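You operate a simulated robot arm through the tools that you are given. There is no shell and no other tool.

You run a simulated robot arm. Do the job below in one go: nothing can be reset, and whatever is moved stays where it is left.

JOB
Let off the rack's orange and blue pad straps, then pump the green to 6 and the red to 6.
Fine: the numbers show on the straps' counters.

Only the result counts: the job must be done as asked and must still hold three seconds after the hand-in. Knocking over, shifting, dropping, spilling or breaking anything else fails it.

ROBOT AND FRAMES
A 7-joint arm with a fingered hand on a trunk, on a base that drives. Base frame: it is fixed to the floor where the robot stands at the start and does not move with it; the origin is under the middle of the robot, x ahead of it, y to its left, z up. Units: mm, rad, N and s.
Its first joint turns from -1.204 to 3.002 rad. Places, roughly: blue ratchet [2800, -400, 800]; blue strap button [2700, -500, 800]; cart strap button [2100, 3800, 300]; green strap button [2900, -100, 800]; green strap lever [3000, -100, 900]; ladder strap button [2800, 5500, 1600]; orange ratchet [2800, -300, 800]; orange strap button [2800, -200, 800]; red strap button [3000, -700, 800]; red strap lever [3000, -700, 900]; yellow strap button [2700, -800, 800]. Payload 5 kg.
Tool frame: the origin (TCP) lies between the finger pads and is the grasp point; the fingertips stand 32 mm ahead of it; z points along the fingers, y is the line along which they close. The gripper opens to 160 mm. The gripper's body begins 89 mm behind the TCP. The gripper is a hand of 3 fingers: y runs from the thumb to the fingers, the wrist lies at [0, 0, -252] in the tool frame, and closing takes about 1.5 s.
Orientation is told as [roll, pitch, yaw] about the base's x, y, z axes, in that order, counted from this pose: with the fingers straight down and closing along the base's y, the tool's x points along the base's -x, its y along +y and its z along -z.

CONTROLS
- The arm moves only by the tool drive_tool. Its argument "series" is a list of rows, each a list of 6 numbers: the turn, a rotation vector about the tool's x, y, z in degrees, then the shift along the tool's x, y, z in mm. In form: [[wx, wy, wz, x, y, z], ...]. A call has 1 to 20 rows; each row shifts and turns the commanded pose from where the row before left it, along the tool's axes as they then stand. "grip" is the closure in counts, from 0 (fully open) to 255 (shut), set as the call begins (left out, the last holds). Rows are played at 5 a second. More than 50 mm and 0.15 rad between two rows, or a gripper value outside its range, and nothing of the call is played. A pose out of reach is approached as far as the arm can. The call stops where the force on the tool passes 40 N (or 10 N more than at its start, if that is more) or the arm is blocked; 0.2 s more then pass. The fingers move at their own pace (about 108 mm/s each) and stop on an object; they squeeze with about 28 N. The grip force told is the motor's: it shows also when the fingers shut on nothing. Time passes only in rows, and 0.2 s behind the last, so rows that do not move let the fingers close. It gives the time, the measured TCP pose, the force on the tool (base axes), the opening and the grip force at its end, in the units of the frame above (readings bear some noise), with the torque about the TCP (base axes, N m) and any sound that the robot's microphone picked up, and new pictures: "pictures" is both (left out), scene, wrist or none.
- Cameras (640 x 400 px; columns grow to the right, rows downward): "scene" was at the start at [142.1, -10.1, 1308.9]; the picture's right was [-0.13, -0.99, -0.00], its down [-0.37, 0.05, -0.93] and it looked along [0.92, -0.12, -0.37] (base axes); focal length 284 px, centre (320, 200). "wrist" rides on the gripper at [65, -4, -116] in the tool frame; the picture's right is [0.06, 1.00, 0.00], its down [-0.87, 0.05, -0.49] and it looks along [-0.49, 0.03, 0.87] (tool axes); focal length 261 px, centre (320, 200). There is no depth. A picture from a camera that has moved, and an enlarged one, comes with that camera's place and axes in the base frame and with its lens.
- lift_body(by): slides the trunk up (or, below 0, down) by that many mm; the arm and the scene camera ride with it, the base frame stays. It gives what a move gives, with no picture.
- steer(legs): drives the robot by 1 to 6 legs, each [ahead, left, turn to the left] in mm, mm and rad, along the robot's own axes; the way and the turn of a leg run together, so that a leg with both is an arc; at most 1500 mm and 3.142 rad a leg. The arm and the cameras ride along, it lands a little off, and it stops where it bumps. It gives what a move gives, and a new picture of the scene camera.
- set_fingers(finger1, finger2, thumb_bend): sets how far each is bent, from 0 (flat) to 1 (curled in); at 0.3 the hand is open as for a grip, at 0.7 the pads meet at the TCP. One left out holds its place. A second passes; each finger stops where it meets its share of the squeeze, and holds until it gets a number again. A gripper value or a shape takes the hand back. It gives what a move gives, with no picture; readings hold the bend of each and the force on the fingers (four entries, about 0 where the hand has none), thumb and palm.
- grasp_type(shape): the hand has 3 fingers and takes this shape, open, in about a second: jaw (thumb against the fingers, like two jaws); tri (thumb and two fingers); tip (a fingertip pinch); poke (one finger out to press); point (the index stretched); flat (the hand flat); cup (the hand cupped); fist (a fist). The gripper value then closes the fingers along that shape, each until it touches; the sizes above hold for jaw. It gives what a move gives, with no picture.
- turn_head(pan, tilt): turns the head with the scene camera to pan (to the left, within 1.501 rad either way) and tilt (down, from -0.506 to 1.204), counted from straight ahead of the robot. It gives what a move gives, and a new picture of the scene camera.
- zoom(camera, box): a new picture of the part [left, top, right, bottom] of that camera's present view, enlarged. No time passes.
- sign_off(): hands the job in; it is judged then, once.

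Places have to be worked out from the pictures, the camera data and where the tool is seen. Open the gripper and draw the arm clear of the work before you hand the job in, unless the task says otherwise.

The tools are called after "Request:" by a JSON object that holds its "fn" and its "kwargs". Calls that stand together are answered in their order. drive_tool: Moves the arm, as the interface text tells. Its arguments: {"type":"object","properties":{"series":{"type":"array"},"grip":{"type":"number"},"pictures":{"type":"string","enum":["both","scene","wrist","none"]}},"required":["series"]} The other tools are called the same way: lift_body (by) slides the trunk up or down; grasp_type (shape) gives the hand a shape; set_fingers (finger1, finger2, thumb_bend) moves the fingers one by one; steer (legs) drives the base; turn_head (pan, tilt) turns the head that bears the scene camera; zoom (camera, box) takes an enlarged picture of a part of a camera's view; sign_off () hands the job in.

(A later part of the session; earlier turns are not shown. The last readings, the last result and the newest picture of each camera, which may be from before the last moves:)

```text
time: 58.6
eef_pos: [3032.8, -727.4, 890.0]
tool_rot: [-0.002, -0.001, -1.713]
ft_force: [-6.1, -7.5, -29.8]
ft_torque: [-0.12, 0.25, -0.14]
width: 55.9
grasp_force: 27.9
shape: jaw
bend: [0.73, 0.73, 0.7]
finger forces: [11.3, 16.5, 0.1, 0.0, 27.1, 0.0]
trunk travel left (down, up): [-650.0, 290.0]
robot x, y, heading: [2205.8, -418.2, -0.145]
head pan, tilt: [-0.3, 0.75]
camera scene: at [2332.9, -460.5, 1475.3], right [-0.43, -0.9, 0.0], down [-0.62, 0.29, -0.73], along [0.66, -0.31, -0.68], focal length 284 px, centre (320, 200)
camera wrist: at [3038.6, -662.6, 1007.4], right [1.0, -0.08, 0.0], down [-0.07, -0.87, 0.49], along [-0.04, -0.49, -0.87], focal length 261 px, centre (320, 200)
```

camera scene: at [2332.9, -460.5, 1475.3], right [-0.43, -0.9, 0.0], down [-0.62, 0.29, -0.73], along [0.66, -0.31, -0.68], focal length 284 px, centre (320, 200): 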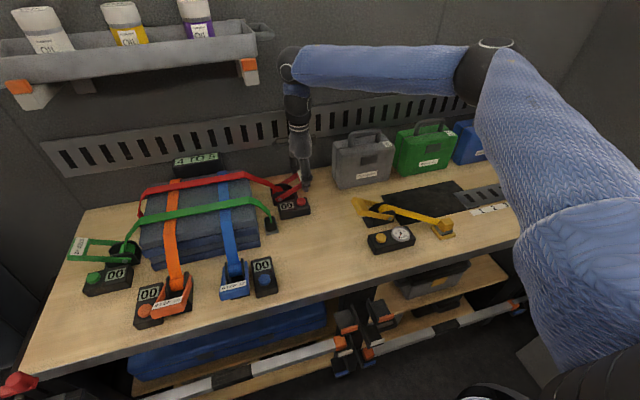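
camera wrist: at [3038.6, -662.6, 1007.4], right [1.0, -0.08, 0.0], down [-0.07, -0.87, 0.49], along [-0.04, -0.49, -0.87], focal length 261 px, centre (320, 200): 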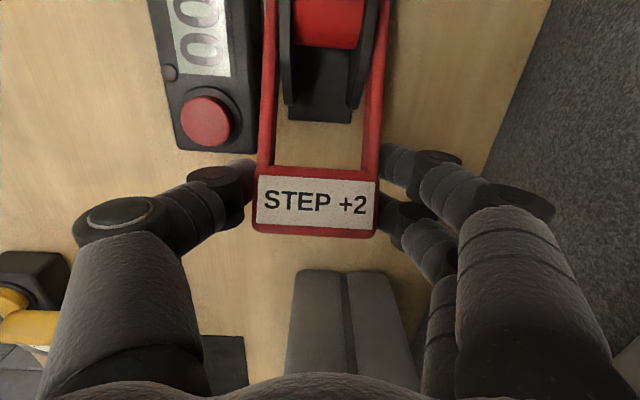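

Upward is blocked hard (-30 N) while downward gave easily, so the stroke is a downward push from this top rest. I release, rise to z≈960 and close the hand, then turn it back 90° so the three fingertips line up along the bar to push it.

Request:
{"fn": "drive_tool", "kwargs": {"series": [[0, 0, 0, 0, 0, 2], [0, 0, 0, 0, 0, 0], [0, 0, 0, 0, 0, 0], [0, 0, 0, 0, 0, -20], [0, 0, 0, 0, 0, -30], [0, 0, 0, 0, 0, -25], [0, 0, 0, 0, 0, 0]], "grip": 90, "pictures": "scene"}}

Request:
{"fn": "zoom", "kwargs": {"camera": "scene", "box": [240, 120, 360, 220]}}

```text
time: 60.2
eef_pos: [3031.4, -723.9, 965.9]
tool_rot: [0.003, -0.001, -1.712]
ft_force: [-0.1, -0.2, 0.4]
ft_torque: [0.02, -0.02, -0.01]
width: 103.1
grasp_force: 0.0
shape: jaw
bend: [0.7, 0.7, 0.67]
finger forces: [0.1, 0.1, 0.0, 0.0, 0.1, 0.0]
trunk travel left (down, up): [-650.0, 290.0]
robot x, y, heading: [2209.5, -415.7, -0.142]
head pan, tilt: [-0.3, 0.75]
camera scene: at [2330.2, -459.3, 1475.9], right [-0.43, -0.9, 0.0], down [-0.62, 0.29, -0.73], along [0.66, -0.31, -0.68], focal length 284 px, centre (320, 200)
```

scene: 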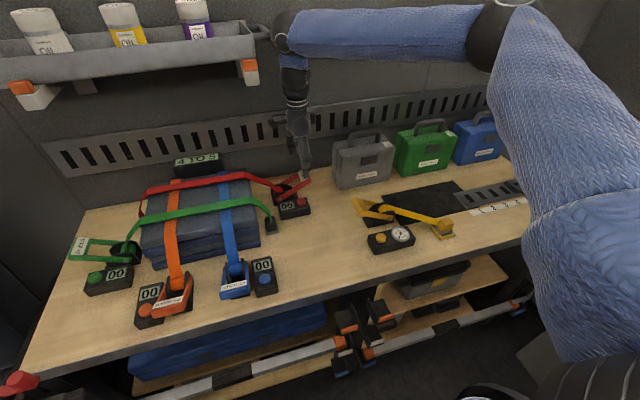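

```text
4.00 times, centred on (300, 170) of scene
camera zoom: at [2330.2, -459.3, 1475.9], right [-0.43, -0.9, 0.0], down [-0.62, 0.29, -0.73], along [0.66, -0.31, -0.68], focal length 1135 px, centre (400, 320)
```

zoom: 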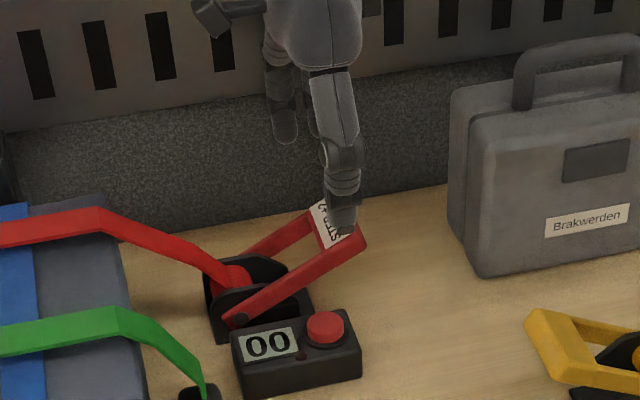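

The counter is still 00 and the hand is clear. I close the hand, shift 10 mm right away from the wall tray, and turn back by 90°.

Request:
{"fn": "drive_tool", "kwargs": {"series": [[0, 0, 0, -10, 0, 0], [0, 0, 0, 0, 0, 0], [0, 0, -8.2, 0, 0, 0], [0, 0, -8.2, 0, 0, 0], [0, 0, -8.2, 0, 0, 0], [0, 0, -8.2, 0, 0, 0], [0, 0, -8.2, 0, 0, 0], [0, 0, -8.2, 0, 0, 0], [0, 0, -8.2, 0, 0, 0], [0, 0, -8.2, 0, 0, 0], [0, 0, -8.2, 0, 0, 0], [0, 0, -8.2, 0, 0, 0], [0, 0, -8.0, 0, 0, 0], [0, 0, 0, 0, 0, 0]], "grip": 255, "pictures": "both"}}

Request:
{"fn": "zoom", "kwargs": {"camera": "scene", "box": [240, 120, 360, 220]}}

```text
time: 63.2
eef_pos: [3031.2, -734.0, 966.8]
tool_rot: [-0.001, 0.0, -0.139]
ft_force: [-0.2, 1.1, 1.1]
ft_torque: [-0.03, 0.02, 0.03]
width: 0.0
grasp_force: 28.4
shape: jaw
bend: [0.65, 0.65, 0.67]
finger forces: [0.1, 0.0, 0.0, 0.0, 0.0, 0.0]
trunk travel left (down, up): [-650.0, 290.0]
robot x, y, heading: [2208.6, -417.2, -0.14]
head pan, tilt: [-0.3, 0.75]
camera scene: at [2330.9, -458.6, 1475.8], right [-0.43, -0.9, 0.0], down [-0.62, 0.29, -0.73], along [0.66, -0.31, -0.68], focal length 284 px, centre (320, 200)
camera wrist: at [2966.4, -729.1, 1083.3], right [0.08, 1.0, 0.0], down [0.87, -0.07, 0.49], along [0.49, -0.04, -0.87], focal length 261 px, centre (320, 200)
```

scene: 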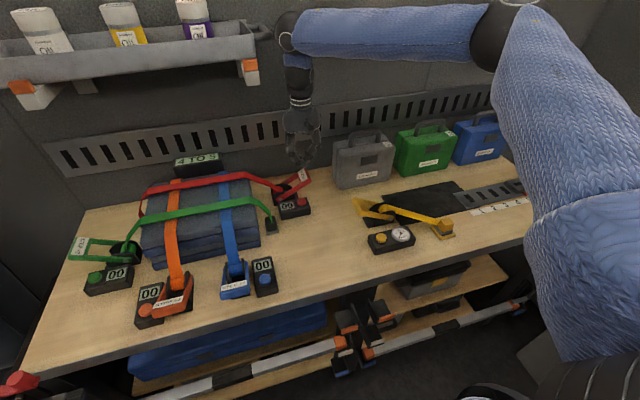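
wrist: 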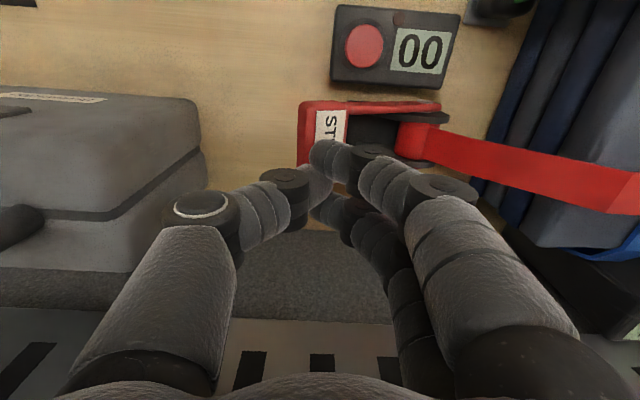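

```text
4.00 times, centred on (300, 170) of scene
camera zoom: at [2330.9, -458.6, 1475.8], right [-0.43, -0.9, 0.0], down [-0.62, 0.29, -0.73], along [0.66, -0.31, -0.68], focal length 1135 px, centre (400, 320)
```

zoom: 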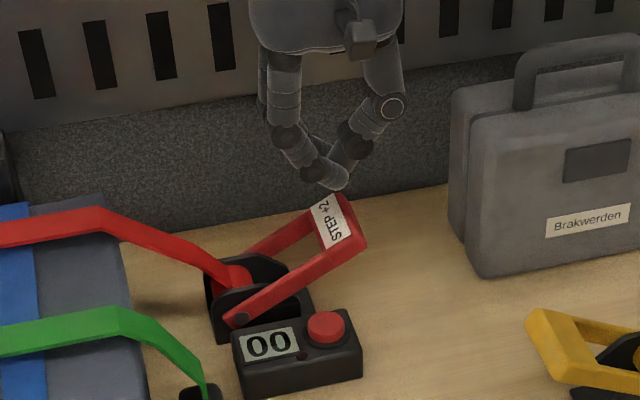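

The fingertips are right above the labelled bar, centred on it. I descend until contact and begin pushing along the lever's arc (down and slightly right), watching the force.

Request:
{"fn": "drive_tool", "kwargs": {"series": [[0, 0, 0, 0, 0, 25], [0, 0, 0, 0, 0, 10], [0, 0, 0, -1, -3, 8], [0, 0, 0, 0, -4, 8], [0, 0, 0, 0, -3, 8], [0, 0, 0, 0, 0, 0]], "pictures": "scene"}}

Request:
{"fn": "zoom", "kwargs": {"camera": "scene", "box": [240, 120, 360, 220]}}

```text
time: 64.6
eef_pos: [3029.9, -744.2, 907.4]
tool_rot: [0.001, -0.001, -0.141]
ft_force: [1.0, 0.5, 2.1]
ft_torque: [0.03, -0.01, -0.02]
width: 0.1
grasp_force: 27.9
shape: jaw
bend: [0.65, 0.65, 0.67]
finger forces: [0.0, 0.0, 0.0, 0.0, 0.1, 0.0]
trunk travel left (down, up): [-650.0, 290.0]
robot x, y, heading: [2202.6, -418.4, -0.141]
head pan, tilt: [-0.3, 0.75]
camera scene: at [2330.5, -458.3, 1475.8], right [-0.43, -0.9, 0.0], down [-0.62, 0.29, -0.73], along [0.66, -0.31, -0.68], focal length 284 px, centre (320, 200)
```

scene: 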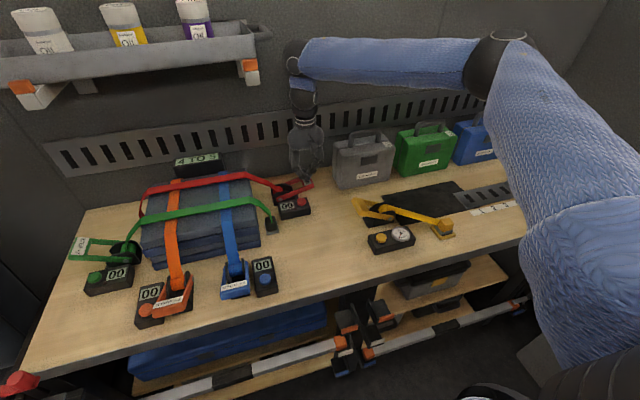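

```text
4.00 times, centred on (300, 170) of scene
camera zoom: at [2330.5, -458.3, 1475.8], right [-0.43, -0.9, 0.0], down [-0.62, 0.29, -0.73], along [0.66, -0.31, -0.68], focal length 1135 px, centre (400, 320)
```

zoom: 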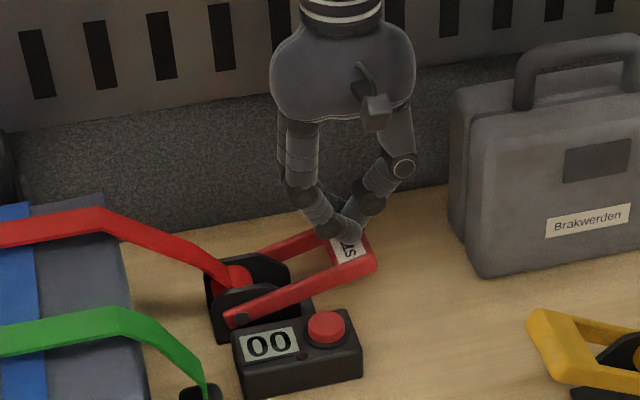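

The lever is moving down with only ~2 N. I continue along the arc, looking for the stop or a click.

Request:
{"fn": "drive_tool", "kwargs": {"series": [[0, 0, 0, 0, -3, 8], [0, 0, 0, 0, -3, 8], [0, 0, 0, 0, -2, 8], [0, 0, 0, 0, -1, 6], [0, 0, 0, 0, 0, 0]], "pictures": "scene"}}

Request:
{"fn": "zoom", "kwargs": {"camera": "scene", "box": [240, 120, 360, 220]}}

```text
time: 65.8
eef_pos: [3030.6, -751.6, 884.8]
tool_rot: [0.002, -0.008, -0.141]
ft_force: [-5.1, 0.3, 22.9]
ft_torque: [-0.07, 0.3, -0.01]
width: 0.0
grasp_force: 28.2
shape: jaw
bend: [0.66, 0.65, 0.68]
finger forces: [0.1, 0.0, 0.0, 0.1, 44.0, 0.0]
trunk travel left (down, up): [-650.0, 290.0]
robot x, y, heading: [2205.5, -418.3, -0.142]
head pan, tilt: [-0.3, 0.75]
stopped in row 5: the force on the tool passed its limit at 41 N (the readings are from after the stop); the commanded pose is now the measured one
camera scene: at [2328.9, -458.2, 1475.9], right [-0.43, -0.9, 0.0], down [-0.62, 0.29, -0.73], along [0.66, -0.31, -0.68], focal length 284 px, centre (320, 200)
```

scene: 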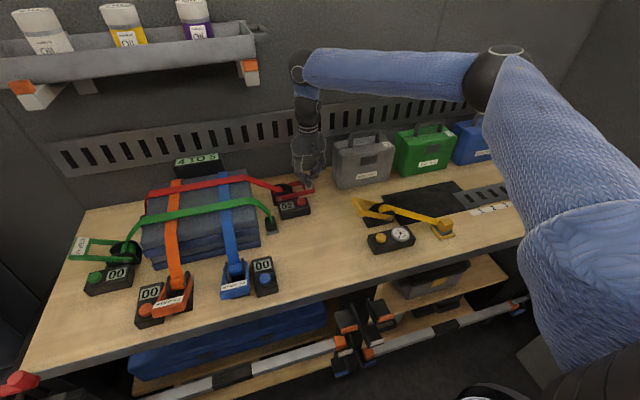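

```text
4.00 times, centred on (300, 170) of scene
camera zoom: at [2328.9, -458.2, 1475.9], right [-0.43, -0.9, 0.0], down [-0.62, 0.29, -0.73], along [0.66, -0.31, -0.68], focal length 1135 px, centre (400, 320)
```

zoom: 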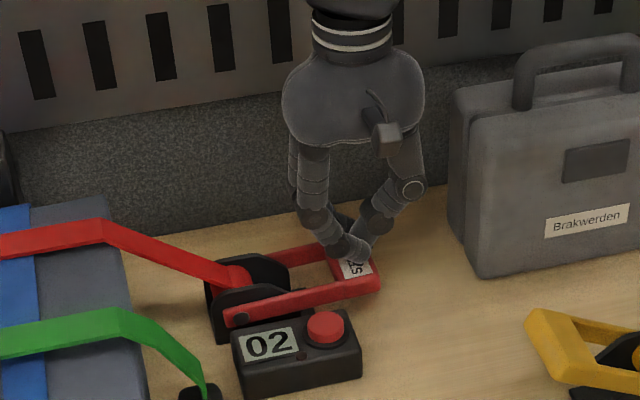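

The red counter now shows 02 and the lever hit its stop near TCP z≈885. I rise back along the arc and see whether the lever springs back.

Request:
{"fn": "drive_tool", "kwargs": {"series": [[0, 0, 0, 0, 2, -10], [0, 0, 0, 0, 3, -12], [0, 0, 0, 0, 4, -12], [0, 0, 0, 0, 4, -12], [0, 0, 0, 0, 3, -12], [0, 0, 0, 0, 1, -10], [0, 0, 0, 0, 0, 0]], "pictures": "scene"}}

Request:
{"fn": "zoom", "kwargs": {"camera": "scene", "box": [240, 120, 360, 220]}}

```text
time: 67.5
eef_pos: [3032.2, -736.1, 949.6]
tool_rot: [0.002, -0.004, -0.141]
ft_force: [0.1, -0.4, 0.3]
ft_torque: [-0.02, -0.01, -0.02]
width: 0.0
grasp_force: 28.0
shape: jaw
bend: [0.66, 0.65, 0.68]
finger forces: [0.0, 0.0, 0.0, 0.1, 0.0, 0.0]
trunk travel left (down, up): [-650.0, 290.0]
robot x, y, heading: [2206.7, -421.5, -0.143]
head pan, tilt: [-0.3, 0.75]
camera scene: at [2331.2, -459.0, 1475.7], right [-0.43, -0.9, 0.0], down [-0.62, 0.29, -0.73], along [0.66, -0.31, -0.68], focal length 284 px, centre (320, 200)
```

scene: 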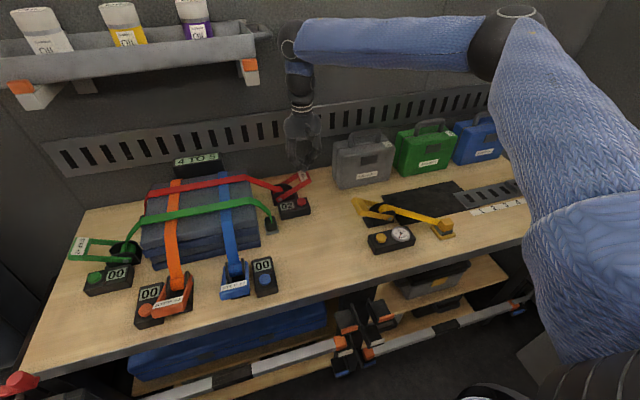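

```text
4.00 times, centred on (300, 170) of scene
camera zoom: at [2331.2, -459.0, 1475.7], right [-0.43, -0.9, 0.0], down [-0.62, 0.29, -0.73], along [0.66, -0.31, -0.68], focal length 1135 px, centre (400, 320)
```

zoom: 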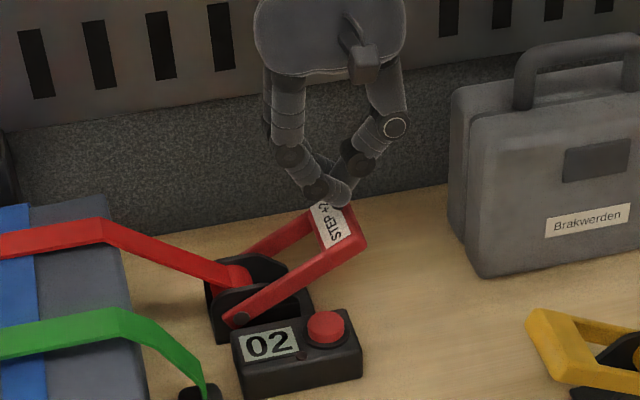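

The lever sprang back up and the counter holds at 02. Second stroke: same arc down.

Request:
{"fn": "drive_tool", "kwargs": {"series": [[0, 0, 0, 0, 0, 10], [0, 0, 0, 0, -1, 8], [0, 0, 0, 0, -3, 8], [0, 0, 0, 0, -4, 8], [0, 0, 0, 0, -3, 8], [0, 0, 0, 0, -3, 8], [0, 0, 0, 0, -2, 7], [0, 0, 0, 0, -1, 5], [0, 0, 0, 0, 0, 0]], "pictures": "scene"}}

Request:
{"fn": "zoom", "kwargs": {"camera": "scene", "box": [240, 120, 360, 220]}}

```text
time: 69.5
eef_pos: [3030.3, -755.0, 887.5]
tool_rot: [0.003, -0.003, -0.141]
ft_force: [-0.5, 1.8, 1.5]
ft_torque: [0.06, 0.0, 0.02]
width: 0.1
grasp_force: 28.3
shape: jaw
bend: [0.66, 0.65, 0.68]
finger forces: [0.0, 0.0, 0.0, 0.0, 0.0, 0.0]
trunk travel left (down, up): [-650.0, 290.0]
robot x, y, heading: [2204.6, -419.3, -0.141]
head pan, tilt: [-0.3, 0.75]
camera scene: at [2330.8, -458.6, 1475.8], right [-0.43, -0.9, 0.0], down [-0.62, 0.29, -0.73], along [0.66, -0.31, -0.68], focal length 284 px, centre (320, 200)
```

scene: 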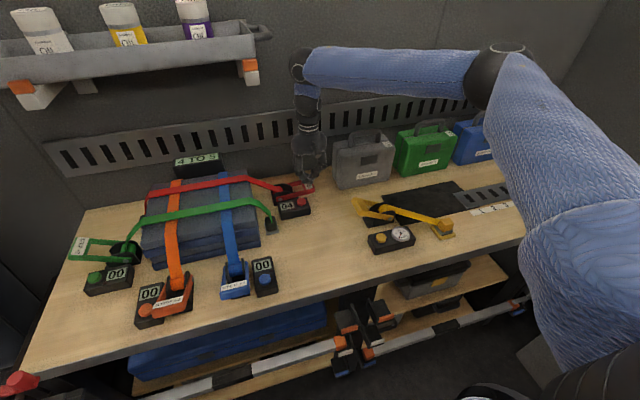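

```text
4.00 times, centred on (300, 170) of scene
camera zoom: at [2330.8, -458.6, 1475.8], right [-0.43, -0.9, 0.0], down [-0.62, 0.29, -0.73], along [0.66, -0.31, -0.68], focal length 1135 px, centre (400, 320)
```

zoom: 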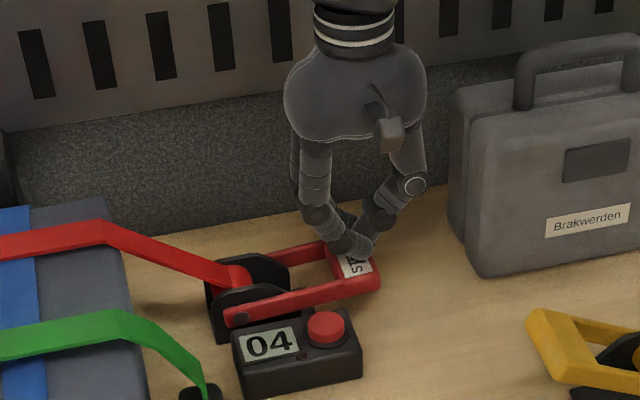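

Counter shows 04 with the lever near its stop. I rise back along the arc for the third stroke.

Request:
{"fn": "drive_tool", "kwargs": {"series": [[0, 0, 0, 0, 2, -10], [0, 0, 0, 0, 3, -12], [0, 0, 0, 0, 4, -12], [0, 0, 0, 0, 5, -12], [0, 0, 0, 0, 3, -12], [0, 0, 0, 0, 1, -6], [0, 0, 0, 0, 0, 0]], "pictures": "scene"}}

Request:
{"fn": "zoom", "kwargs": {"camera": "scene", "box": [240, 120, 360, 220]}}

Request:
{"fn": "zoom", "kwargs": {"camera": "scene", "box": [60, 140, 220, 300]}}

```text
time: 71.0
eef_pos: [3033.1, -736.4, 951.1]
tool_rot: [0.002, -0.005, -0.141]
ft_force: [0.1, -0.1, -0.9]
ft_torque: [0.0, -0.02, 0.02]
width: 0.2
grasp_force: 27.5
shape: jaw
bend: [0.66, 0.65, 0.68]
finger forces: [0.1, 0.1, 0.1, 0.1, 0.0, 0.0]
trunk travel left (down, up): [-650.0, 290.0]
robot x, y, heading: [2207.1, -417.7, -0.141]
head pan, tilt: [-0.3, 0.75]
camera scene: at [2330.8, -458.7, 1475.8], right [-0.43, -0.9, 0.0], down [-0.62, 0.29, -0.73], along [0.66, -0.31, -0.68], focal length 284 px, centre (320, 200)
```

scene: 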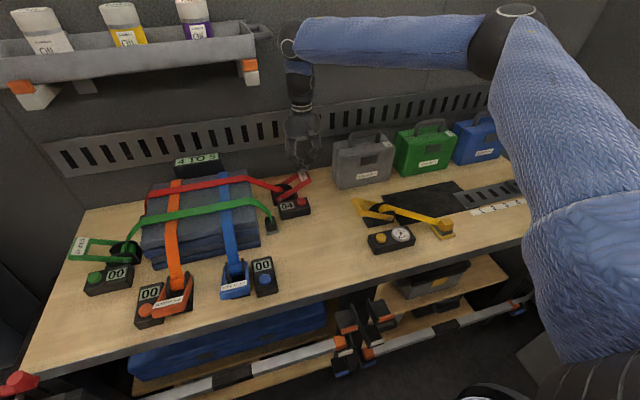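

```text
4.00 times, centred on (300, 170) of scene
camera zoom: at [2330.8, -458.7, 1475.8], right [-0.43, -0.9, 0.0], down [-0.62, 0.29, -0.73], along [0.66, -0.31, -0.68], focal length 1135 px, centre (400, 320)
```

zoom: 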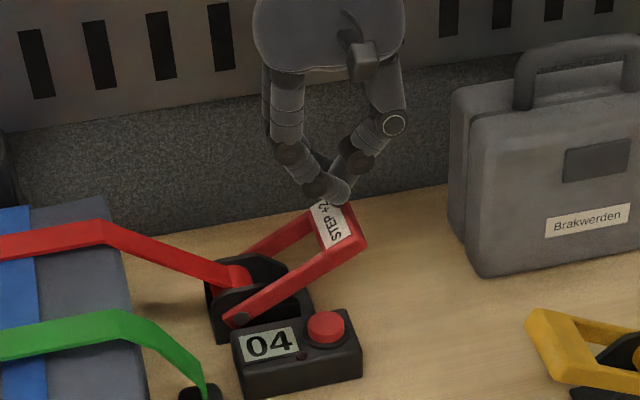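

```text
2.50 times, centred on (140, 220) of scene
camera zoom: at [2330.8, -458.7, 1475.8], right [-0.43, -0.9, 0.0], down [-0.62, 0.29, -0.73], along [0.66, -0.31, -0.68], focal length 710 px, centre (770, 150)
```

zoom: 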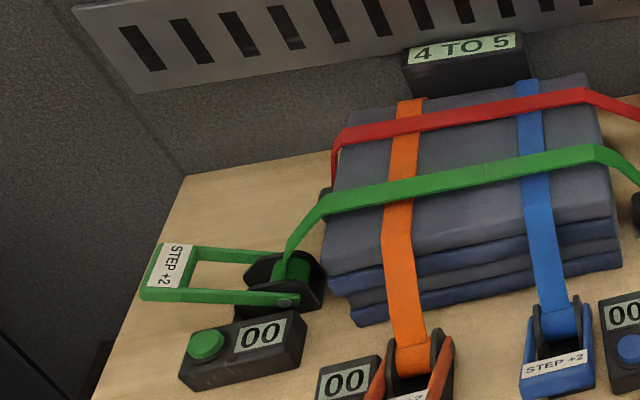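

Red reads 04 with the lever back up; other counters are unchanged. Third stroke on red.

Request:
{"fn": "drive_tool", "kwargs": {"series": [[0, 0, 0, 0, 0, 10], [0, 0, 0, 0, -1, 8], [0, 0, 0, 0, -3, 8], [0, 0, 0, 0, -4, 8], [0, 0, 0, 0, -3, 8], [0, 0, 0, 0, -3, 8], [0, 0, 0, 0, -2, 8], [0, 0, 0, 0, -1, 5], [0, 0, 0, 0, 0, 0]], "pictures": "scene"}}

Request:
{"fn": "zoom", "kwargs": {"camera": "scene", "box": [240, 120, 360, 220]}}

```text
time: 73.0
eef_pos: [3031.5, -753.8, 888.2]
tool_rot: [0.002, -0.003, -0.142]
ft_force: [0.5, 1.2, 1.2]
ft_torque: [0.03, -0.01, 0.01]
width: 0.1
grasp_force: 27.8
shape: jaw
bend: [0.66, 0.65, 0.68]
finger forces: [0.0, 0.0, 0.0, 0.1, 0.0, 0.0]
trunk travel left (down, up): [-650.0, 290.0]
robot x, y, heading: [2207.6, -417.5, -0.145]
head pan, tilt: [-0.3, 0.75]
camera scene: at [2330.8, -458.7, 1475.8], right [-0.43, -0.9, 0.0], down [-0.62, 0.29, -0.73], along [0.66, -0.31, -0.68], focal length 284 px, centre (320, 200)
```

scene: 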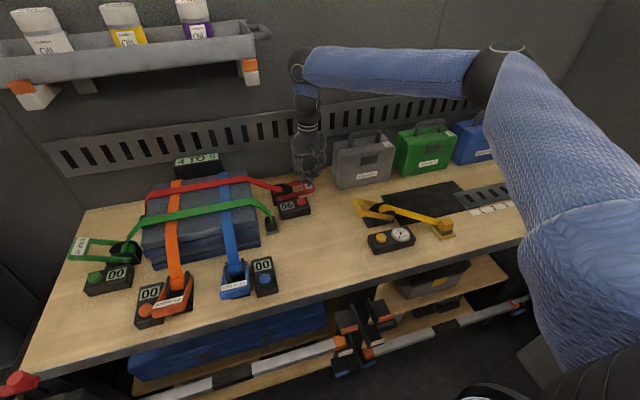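

```text
4.00 times, centred on (300, 170) of scene
camera zoom: at [2330.8, -458.7, 1475.8], right [-0.43, -0.9, 0.0], down [-0.62, 0.29, -0.73], along [0.66, -0.31, -0.68], focal length 1135 px, centre (400, 320)
```

zoom: 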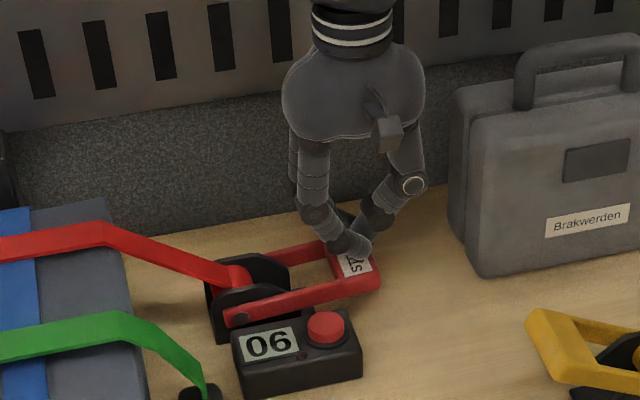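

Red shows 06. I rise off the lever along the arc, then draw the hand back toward me, clear of the tray and the box.

Request:
{"fn": "drive_tool", "kwargs": {"series": [[0, 0, 0, 0, 2, -10], [0, 0, 0, 0, 3, -12], [0, 0, 0, 0, 4, -12], [0, 0, 0, 0, 5, -12], [0, 0, 0, 0, 3, -12], [0, 0, 0, 0, 0, -10], [0, 0, 0, 40, 0, 0], [0, 0, 0, 45, 0, 0], [0, 0, 0, 45, 0, 0], [0, 0, 0, 45, 0, 0], [0, 0, 0, 45, 0, 0], [0, 0, 0, 0, 0, -45], [0, 0, 0, 0, 0, -45], [0, 0, 0, 0, 0, -20], [0, 0, 0, 0, 0, 0]], "pictures": "scene"}}

Request:
{"fn": "zoom", "kwargs": {"camera": "scene", "box": [240, 120, 360, 220]}}

```text
time: 76.2
eef_pos: [2814.6, -703.6, 1064.6]
tool_rot: [0.002, -0.005, -0.141]
ft_force: [0.9, 0.6, 0.5]
ft_torque: [0.01, -0.03, -0.01]
width: 0.3
grasp_force: 28.0
shape: jaw
bend: [0.66, 0.65, 0.68]
finger forces: [0.1, 0.0, 0.0, 0.0, 0.1, 0.0]
trunk travel left (down, up): [-650.0, 290.0]
robot x, y, heading: [2208.7, -415.9, -0.141]
head pan, tilt: [-0.3, 0.75]
camera scene: at [2330.7, -459.2, 1475.8], right [-0.43, -0.9, 0.0], down [-0.62, 0.29, -0.73], along [0.66, -0.31, -0.68], focal length 284 px, centre (320, 200)
```

scene: 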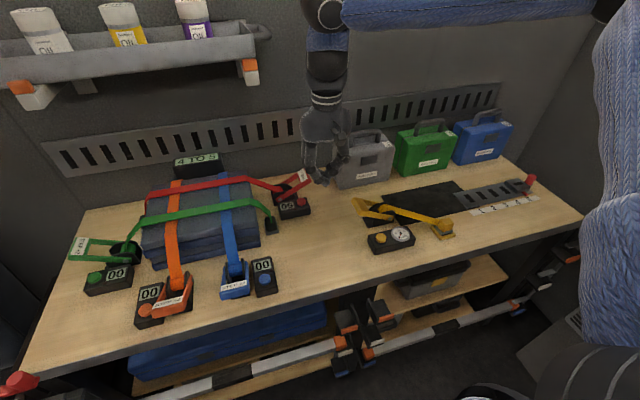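

```text
4.00 times, centred on (300, 170) of scene
camera zoom: at [2330.7, -459.2, 1475.8], right [-0.43, -0.9, 0.0], down [-0.62, 0.29, -0.73], along [0.66, -0.31, -0.68], focal length 1135 px, centre (400, 320)
```

zoom: 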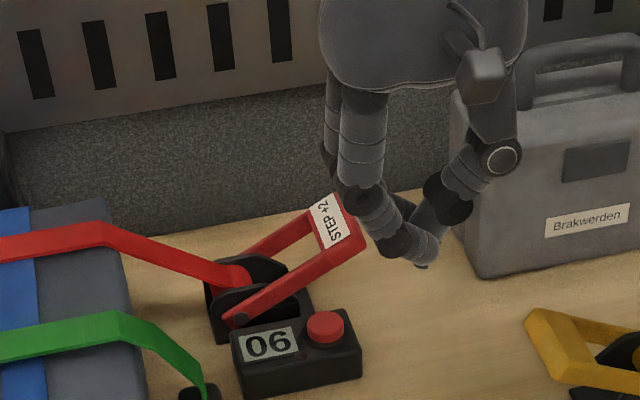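

Red holds 06 with its lever back at rest. For green I need to shift left; the arm must stay clear of the wall tray and the base clear of the couch, so I pull the hand back and look at the left side first.

Request:
{"fn": "drive_tool", "kwargs": {"series": [[0, 0, 0, 45, 0, 0], [0, 0, 0, 45, 0, 0], [0, 0, 0, 30, 0, 0], [0, 0, 0, 0, 0, 0]], "pictures": "none"}}

Request:
{"fn": "turn_head", "kwargs": {"pan": 0.7, "tilt": 0.9}}

```text
time: 77.2
eef_pos: [2695.2, -682.5, 1065.5]
tool_rot: [0.003, -0.003, -0.142]
ft_force: [1.2, -0.7, -0.4]
ft_torque: [0.03, -0.01, 0.0]
width: 0.1
grasp_force: 27.9
shape: jaw
bend: [0.66, 0.65, 0.68]
finger forces: [0.0, 0.1, 0.0, 0.0, 0.1, 0.0]
trunk travel left (down, up): [-650.0, 290.0]
robot x, y, heading: [2203.5, -418.1, -0.141]
head pan, tilt: [-0.3, 0.75]
```

```text
time: 78.5
eef_pos: [2694.4, -681.9, 1065.5]
tool_rot: [0.002, -0.005, -0.141]
ft_force: [0.4, -0.2, -0.4]
ft_torque: [0.0, -0.01, 0.01]
width: 0.0
grasp_force: 28.4
shape: jaw
bend: [0.66, 0.65, 0.68]
finger forces: [0.0, 0.0, 0.1, 0.1, 0.0, 0.0]
trunk travel left (down, up): [-650.0, 290.0]
robot x, y, heading: [2202.5, -417.5, -0.141]
head pan, tilt: [0.7, 0.901]
camera scene: at [2320.0, -383.3, 1463.9], right [0.53, -0.85, 0.0], down [-0.67, -0.41, -0.62], along [0.53, 0.33, -0.78], focal length 284 px, centre (320, 200)
```

scene: 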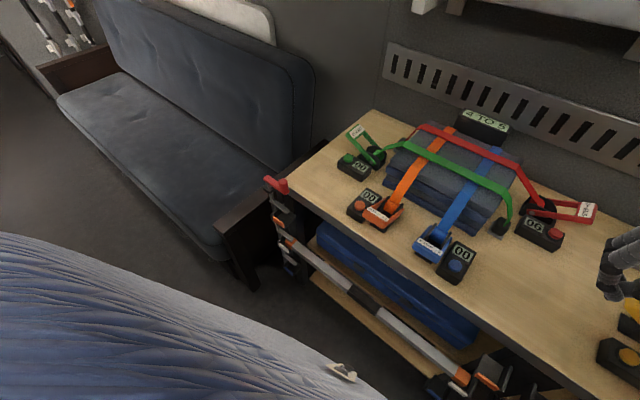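

The couch front is at u≈2557, v>580, so shifting left 250 mm is safe. I back off 40 mm and strafe left.

Request:
{"fn": "steer", "kwargs": {"legs": [[-40, 250, 0]]}}

Request:
{"fn": "turn_head", "kwargs": {"pan": 0.3, "tilt": 0.75}}

Request:
{"fn": "zoom", "kwargs": {"camera": "scene", "box": [240, 120, 400, 220]}}

```text
time: 80.3
eef_pos: [2691.3, -429.6, 1066.7]
tool_rot: [-0.001, -0.005, -0.144]
ft_force: [-0.5, 0.8, 0.4]
ft_torque: [-0.03, -0.01, 0.02]
width: 0.0
grasp_force: 27.5
shape: jaw
bend: [0.66, 0.65, 0.68]
finger forces: [0.1, 0.0, 0.0, 0.0, 0.0, 0.1]
trunk travel left (down, up): [-650.0, 290.0]
robot x, y, heading: [2204.4, -164.9, -0.14]
head pan, tilt: [0.7, 0.901]
camera scene: at [2315.5, -129.3, 1463.9], right [0.53, -0.85, 0.0], down [-0.67, -0.41, -0.62], along [0.53, 0.33, -0.78], focal length 284 px, centre (320, 200)
```

scene: 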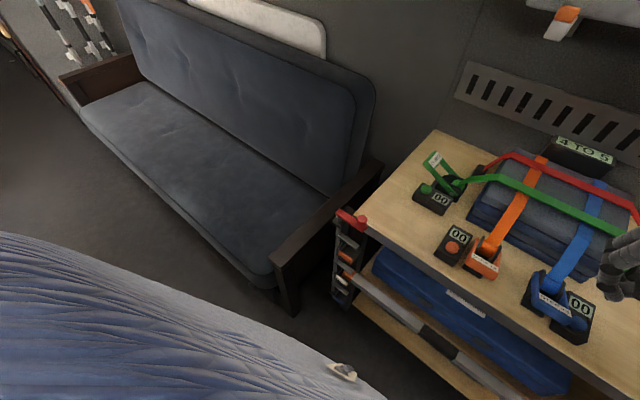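

```text
time: 81.2
eef_pos: [2690.5, -429.2, 1066.5]
tool_rot: [0.001, -0.004, -0.144]
ft_force: [-0.1, 0.3, -0.3]
ft_torque: [-0.02, 0.0, 0.02]
width: 0.0
grasp_force: 28.4
shape: jaw
bend: [0.66, 0.65, 0.68]
finger forces: [0.1, 0.0, 0.0, 0.1, 0.0, 0.1]
trunk travel left (down, up): [-650.0, 290.0]
robot x, y, heading: [2197.7, -165.9, -0.142]
head pan, tilt: [0.3, 0.75]
camera scene: at [2333.2, -157.5, 1475.8], right [0.16, -0.99, 0.0], down [-0.67, -0.11, -0.73], along [0.72, 0.11, -0.68], focal length 284 px, centre (320, 200)
```

scene: 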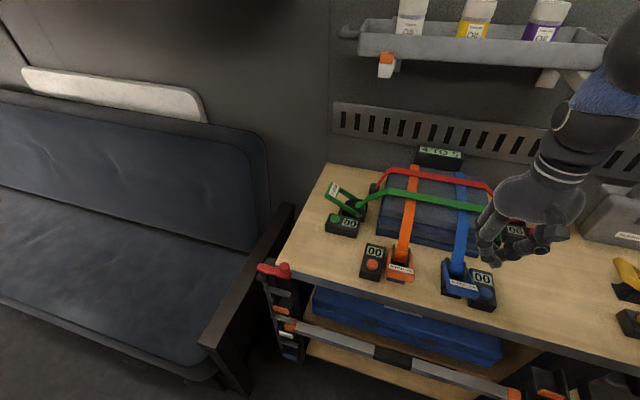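

```text
4.00 times, centred on (320, 170) of scene
camera zoom: at [2333.2, -157.5, 1475.8], right [0.16, -0.99, 0.0], down [-0.67, -0.11, -0.73], along [0.72, 0.11, -0.68], focal length 1135 px, centre (320, 320)
```

zoom: 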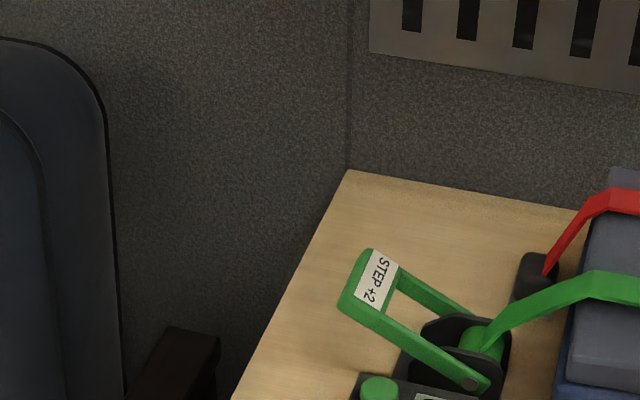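

Green's bar is centred near u≈2985, v≈339, z≈890 (mirrored to red). The wall tray overhangs there (front u≈2960, underside z≈1257), so I'll use a tool tilted ~30° forward to keep the wrist in front of it. First I slide left and tilt.

Request:
{"fn": "drive_tool", "kwargs": {"series": [[0, 0, 0, 0, 45, 0], [0, 0, 0, 0, 45, 0], [0, 0, 0, 0, 45, 0], [0, 0, 0, 0, 45, 0], [0, 0, 0, 0, 45, 0], [0, 0, 0, 0, 45, 0], [0, 0, 0, 0, 45, 0], [0, 0, 0, 0, 45, 0], [0, 0, 0, 0, 15, 0], [0, -7.5, 0, 0, 0, 0], [0, -7.5, 0, 0, 0, 0], [0, -7.5, 0, 0, 0, 0], [0, -7.5, 0, 0, 0, 0], [0, 0, 0, 0, 0, 0]], "pictures": "both"}}

```text
time: 84.2
eef_pos: [2744.9, -58.7, 1067.1]
tool_rot: [0.003, -0.529, -0.146]
ft_force: [0.6, -0.2, -0.2]
ft_torque: [0.02, 0.01, 0.03]
width: 0.0
grasp_force: 28.2
shape: jaw
bend: [0.66, 0.65, 0.68]
finger forces: [0.0, 0.0, 0.0, 0.0, 0.1, 0.0]
trunk travel left (down, up): [-650.0, 290.0]
robot x, y, heading: [2208.1, -163.6, -0.146]
head pan, tilt: [0.3, 0.75]
camera scene: at [2334.3, -158.8, 1475.7], right [0.16, -0.99, 0.0], down [-0.67, -0.11, -0.73], along [0.72, 0.11, -0.68], focal length 284 px, centre (320, 200)
camera wrist: at [2631.0, -47.3, 1134.7], right [0.09, 1.0, -0.03], down [0.51, -0.02, 0.86], along [0.86, -0.09, -0.5], focal length 261 px, centre (320, 200)
```

scene: 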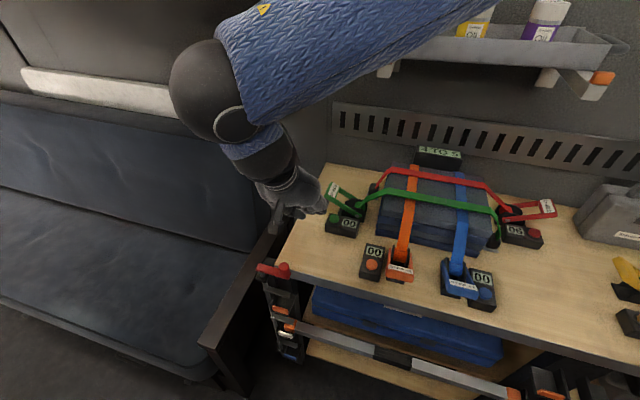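
wrist: 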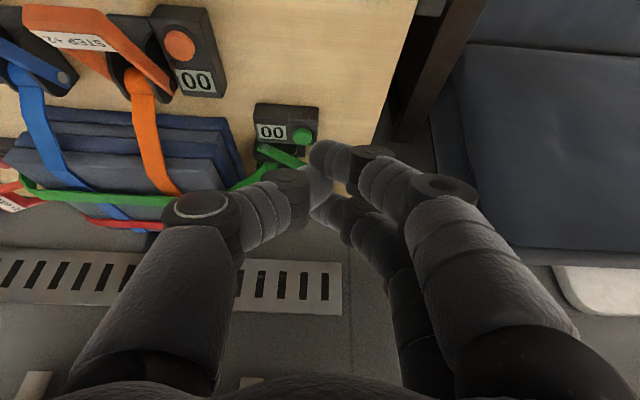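

The hand is tilted and at v≈338, u≈2725. I move forward and down toward a point above the green bar, checking on the way.

Request:
{"fn": "drive_tool", "kwargs": {"series": [[0, 0, 0, -28.7, 0, 37.3], [0, 0, 0, -28.7, 0, 37.3], [0, 0, 0, -28.7, 0, 37.3], [0, 0, 0, -28.7, 0, 37.3], [0, 0, 0, -28.7, 0, 37.3], [0, 0, 0, 0, 0, 0]], "pictures": "both"}}

Request:
{"fn": "zoom", "kwargs": {"camera": "scene", "box": [270, 130, 430, 230]}}

Request:
{"fn": "zoom", "kwargs": {"camera": "wrist", "box": [200, 50, 440, 200]}}

```text
time: 85.6
eef_pos: [2958.4, -87.6, 976.6]
tool_rot: [0.002, -0.528, -0.143]
ft_force: [-0.4, -0.5, 0.3]
ft_torque: [-0.02, -0.01, 0.03]
width: 0.1
grasp_force: 27.8
shape: jaw
bend: [0.66, 0.65, 0.68]
finger forces: [0.1, 0.0, 0.1, 0.0, 0.1, 0.0]
trunk travel left (down, up): [-650.0, 290.0]
robot x, y, heading: [2204.9, -166.4, -0.147]
head pan, tilt: [0.3, 0.75]
camera scene: at [2332.1, -157.2, 1476.0], right [0.16, -0.99, 0.0], down [-0.67, -0.11, -0.73], along [0.72, 0.11, -0.68], focal length 284 px, centre (320, 200)
camera wrist: at [2843.9, -75.2, 1044.4], right [0.09, 1.0, -0.03], down [0.5, -0.02, 0.86], along [0.86, -0.09, -0.5], focal length 261 px, centre (320, 200)
```

scene: 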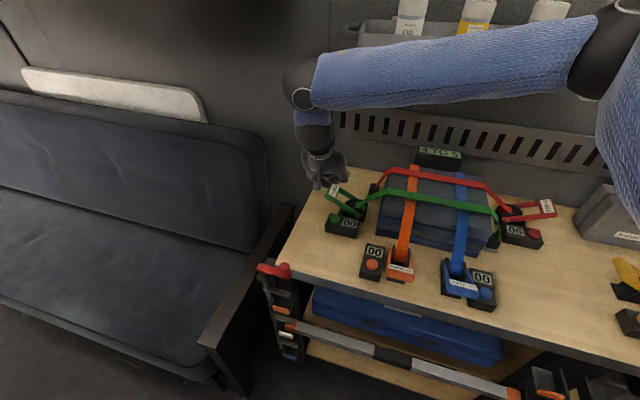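
wrist: 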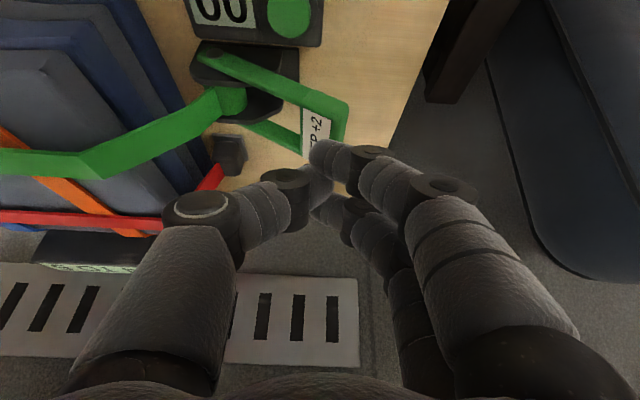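

```text
4.00 times, centred on (350, 180) of scene
camera zoom: at [2332.1, -157.2, 1476.0], right [0.16, -0.99, 0.0], down [-0.67, -0.11, -0.73], along [0.72, 0.11, -0.68], focal length 1135 px, centre (200, 280)
```

zoom: 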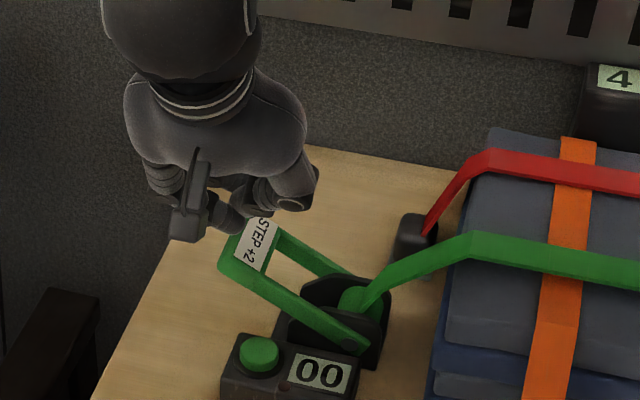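

```text
2.67 times, centred on (320, 125) of wrist
camera zoom: at [2843.9, -75.2, 1044.4], right [0.09, 1.0, -0.03], down [0.5, -0.02, 0.86], along [0.86, -0.09, -0.5], focal length 695 px, centre (320, 400)
```

zoom: 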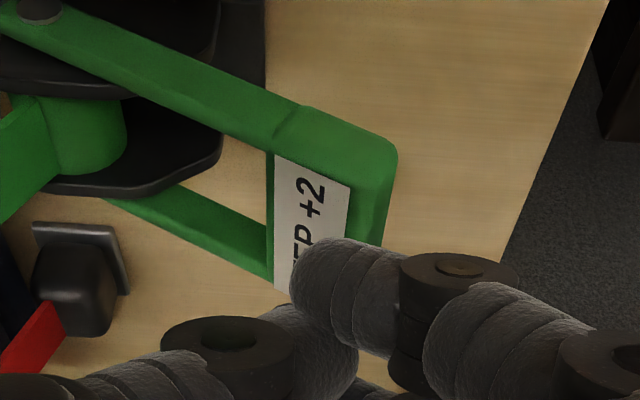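

Alignment looks right (fingertip over the label, bar outer edge v≈357). I move over the bar centre and lower to about contact, then look.

Request:
{"fn": "drive_tool", "kwargs": {"series": [[0, 0, 0, -31.5, 1, 35.5], [0, 0, 0, 6, 0, 10.4], [0, 0, 0, 6, 0, 10.4], [0, 0, 0, 4, 1, 6.9], [0, 0, 0, 0, 0, 0]], "pictures": "both"}}

Request:
{"fn": "zoom", "kwargs": {"camera": "scene", "box": [270, 130, 430, 230]}}

Request:
{"fn": "zoom", "kwargs": {"camera": "wrist", "box": [200, 50, 440, 200]}}

```text
time: 86.8
eef_pos: [3004.8, -93.5, 930.1]
tool_rot: [0.002, -0.527, -0.142]
ft_force: [-0.5, -0.1, 1.2]
ft_torque: [-0.01, 0.04, -0.01]
width: 0.1
grasp_force: 27.8
shape: jaw
bend: [0.66, 0.65, 0.68]
finger forces: [0.1, 0.0, 0.1, 0.0, 0.0, 0.1]
trunk travel left (down, up): [-650.0, 290.0]
robot x, y, heading: [2205.5, -164.1, -0.144]
head pan, tilt: [0.3, 0.75]
camera scene: at [2333.6, -157.8, 1475.8], right [0.16, -0.99, 0.0], down [-0.67, -0.11, -0.73], along [0.72, 0.11, -0.68], focal length 284 px, centre (320, 200)
camera wrist: at [2889.9, -81.5, 998.6], right [0.09, 1.0, -0.03], down [0.51, -0.02, 0.86], along [0.86, -0.09, -0.51], focal length 261 px, centre (320, 200)
```

scene: 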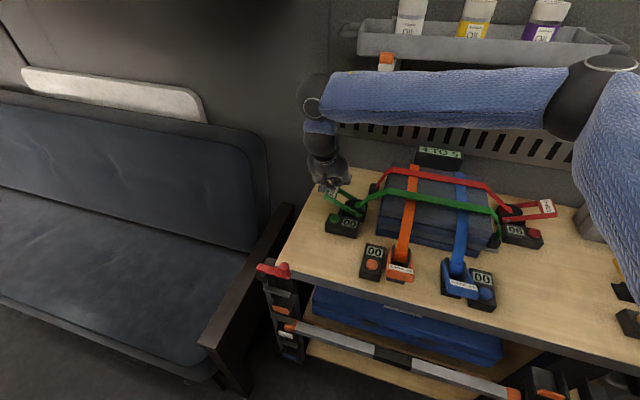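
wrist: 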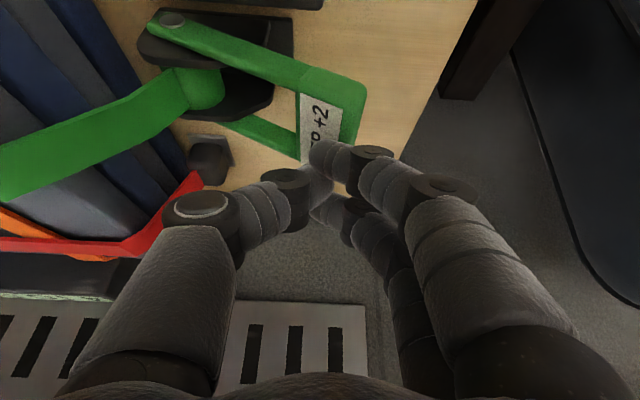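

```text
4.00 times, centred on (350, 180) of scene
camera zoom: at [2333.6, -157.8, 1475.8], right [0.16, -0.99, 0.0], down [-0.67, -0.11, -0.73], along [0.72, 0.11, -0.68], focal length 1135 px, centre (200, 280)
```

zoom: 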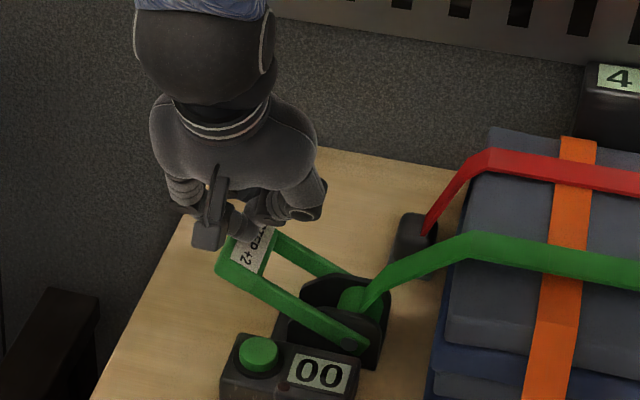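

```text
2.67 times, centred on (320, 125) of wrist
camera zoom: at [2889.9, -81.5, 998.6], right [0.09, 1.0, -0.03], down [0.51, -0.02, 0.86], along [0.86, -0.09, -0.51], focal length 695 px, centre (320, 400)
```

zoom: 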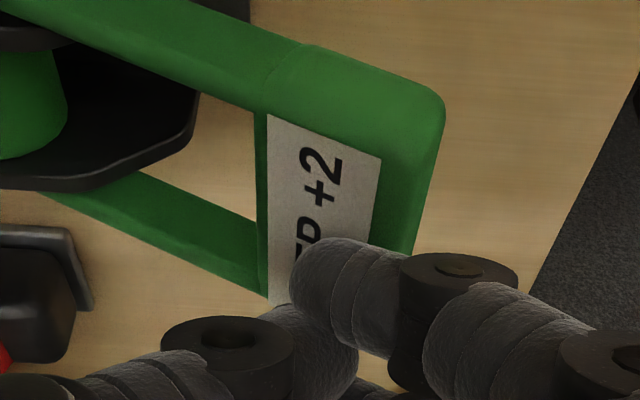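

Fingertips just reached the bar, slightly toward its inner side. I push down the arc with outward (left) drift.

Request:
{"fn": "drive_tool", "kwargs": {"series": [[0, 0, 0, 2, 5, 3.5], [0, 0, 0, 4, 4, 6.9], [0, 0, 0, 4, 4, 6.9], [0, 0, 0, 4, 3, 6.9], [0, 0, 0, 4, 3, 6.9], [0, 0, 0, 0, 0, 0]], "pictures": "scene"}}

Request:
{"fn": "zoom", "kwargs": {"camera": "scene", "box": [270, 130, 430, 230]}}

```text
time: 88.2
eef_pos: [3008.5, -75.6, 894.4]
tool_rot: [0.003, -0.529, -0.146]
ft_force: [0.1, -0.8, 1.1]
ft_torque: [0.0, -0.03, 0.01]
width: 0.0
grasp_force: 28.2
shape: jaw
bend: [0.66, 0.65, 0.68]
finger forces: [0.1, 0.0, 0.0, 0.1, 0.0, 0.0]
trunk travel left (down, up): [-650.0, 290.0]
robot x, y, heading: [2199.9, -165.5, -0.147]
head pan, tilt: [0.3, 0.75]
camera scene: at [2333.2, -157.7, 1475.8], right [0.16, -0.99, 0.0], down [-0.67, -0.11, -0.73], along [0.72, 0.11, -0.68], focal length 284 px, centre (320, 200)
```

scene: 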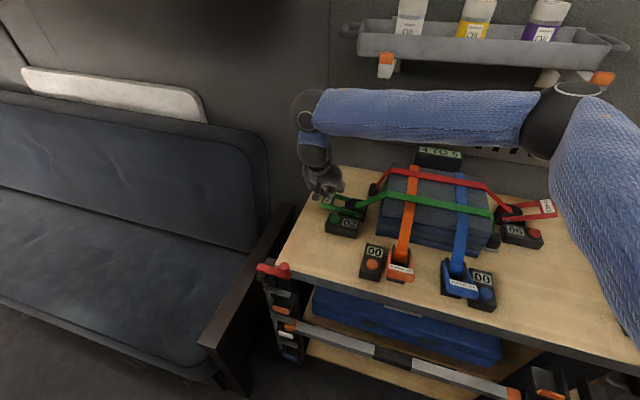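

```text
4.00 times, centred on (350, 180) of scene
camera zoom: at [2333.2, -157.7, 1475.8], right [0.16, -0.99, 0.0], down [-0.67, -0.11, -0.73], along [0.72, 0.11, -0.68], focal length 1135 px, centre (200, 280)
```

zoom: 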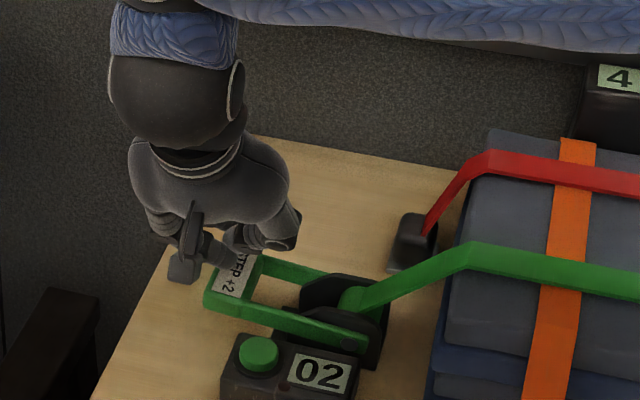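

Green reads 02. I rise back along the arc to let the lever return.

Request:
{"fn": "drive_tool", "kwargs": {"series": [[0, 0, 0, -4, -3, -6.9], [0, 0, 0, -4, -3, -6.9], [0, 0, 0, -4, -4, -6.9], [0, 0, 0, -4, -4, -6.9], [0, 0, 0, -4, -3, -6.9], [0, 0, 0, -4, 0, -6.9], [0, 0, 0, 0, 0, 0]], "pictures": "scene"}}

Request:
{"fn": "zoom", "kwargs": {"camera": "scene", "box": [270, 130, 430, 230]}}

```text
time: 89.8
eef_pos: [3006.6, -92.6, 941.8]
tool_rot: [0.001, -0.527, -0.142]
ft_force: [-0.1, 0.4, 0.2]
ft_torque: [-0.01, 0.0, -0.01]
width: 0.0
grasp_force: 27.8
shape: jaw
bend: [0.66, 0.65, 0.68]
finger forces: [0.0, 0.0, 0.1, 0.1, 0.1, 0.0]
trunk travel left (down, up): [-650.0, 290.0]
robot x, y, heading: [2203.5, -162.5, -0.143]
head pan, tilt: [0.3, 0.75]
camera scene: at [2333.6, -157.6, 1475.7], right [0.16, -0.99, 0.0], down [-0.67, -0.11, -0.73], along [0.72, 0.11, -0.68], focal length 284 px, centre (320, 200)
```

scene: 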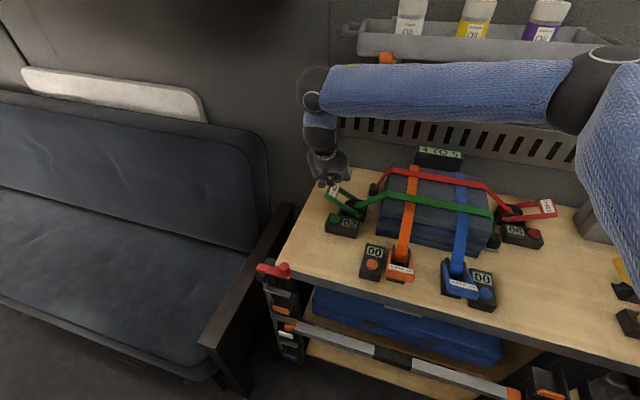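

```text
4.00 times, centred on (350, 180) of scene
camera zoom: at [2333.6, -157.6, 1475.7], right [0.16, -0.99, 0.0], down [-0.67, -0.11, -0.73], along [0.72, 0.11, -0.68], focal length 1135 px, centre (200, 280)
```

zoom: 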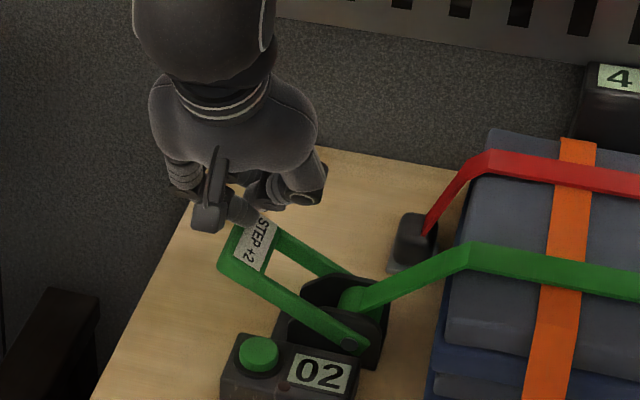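

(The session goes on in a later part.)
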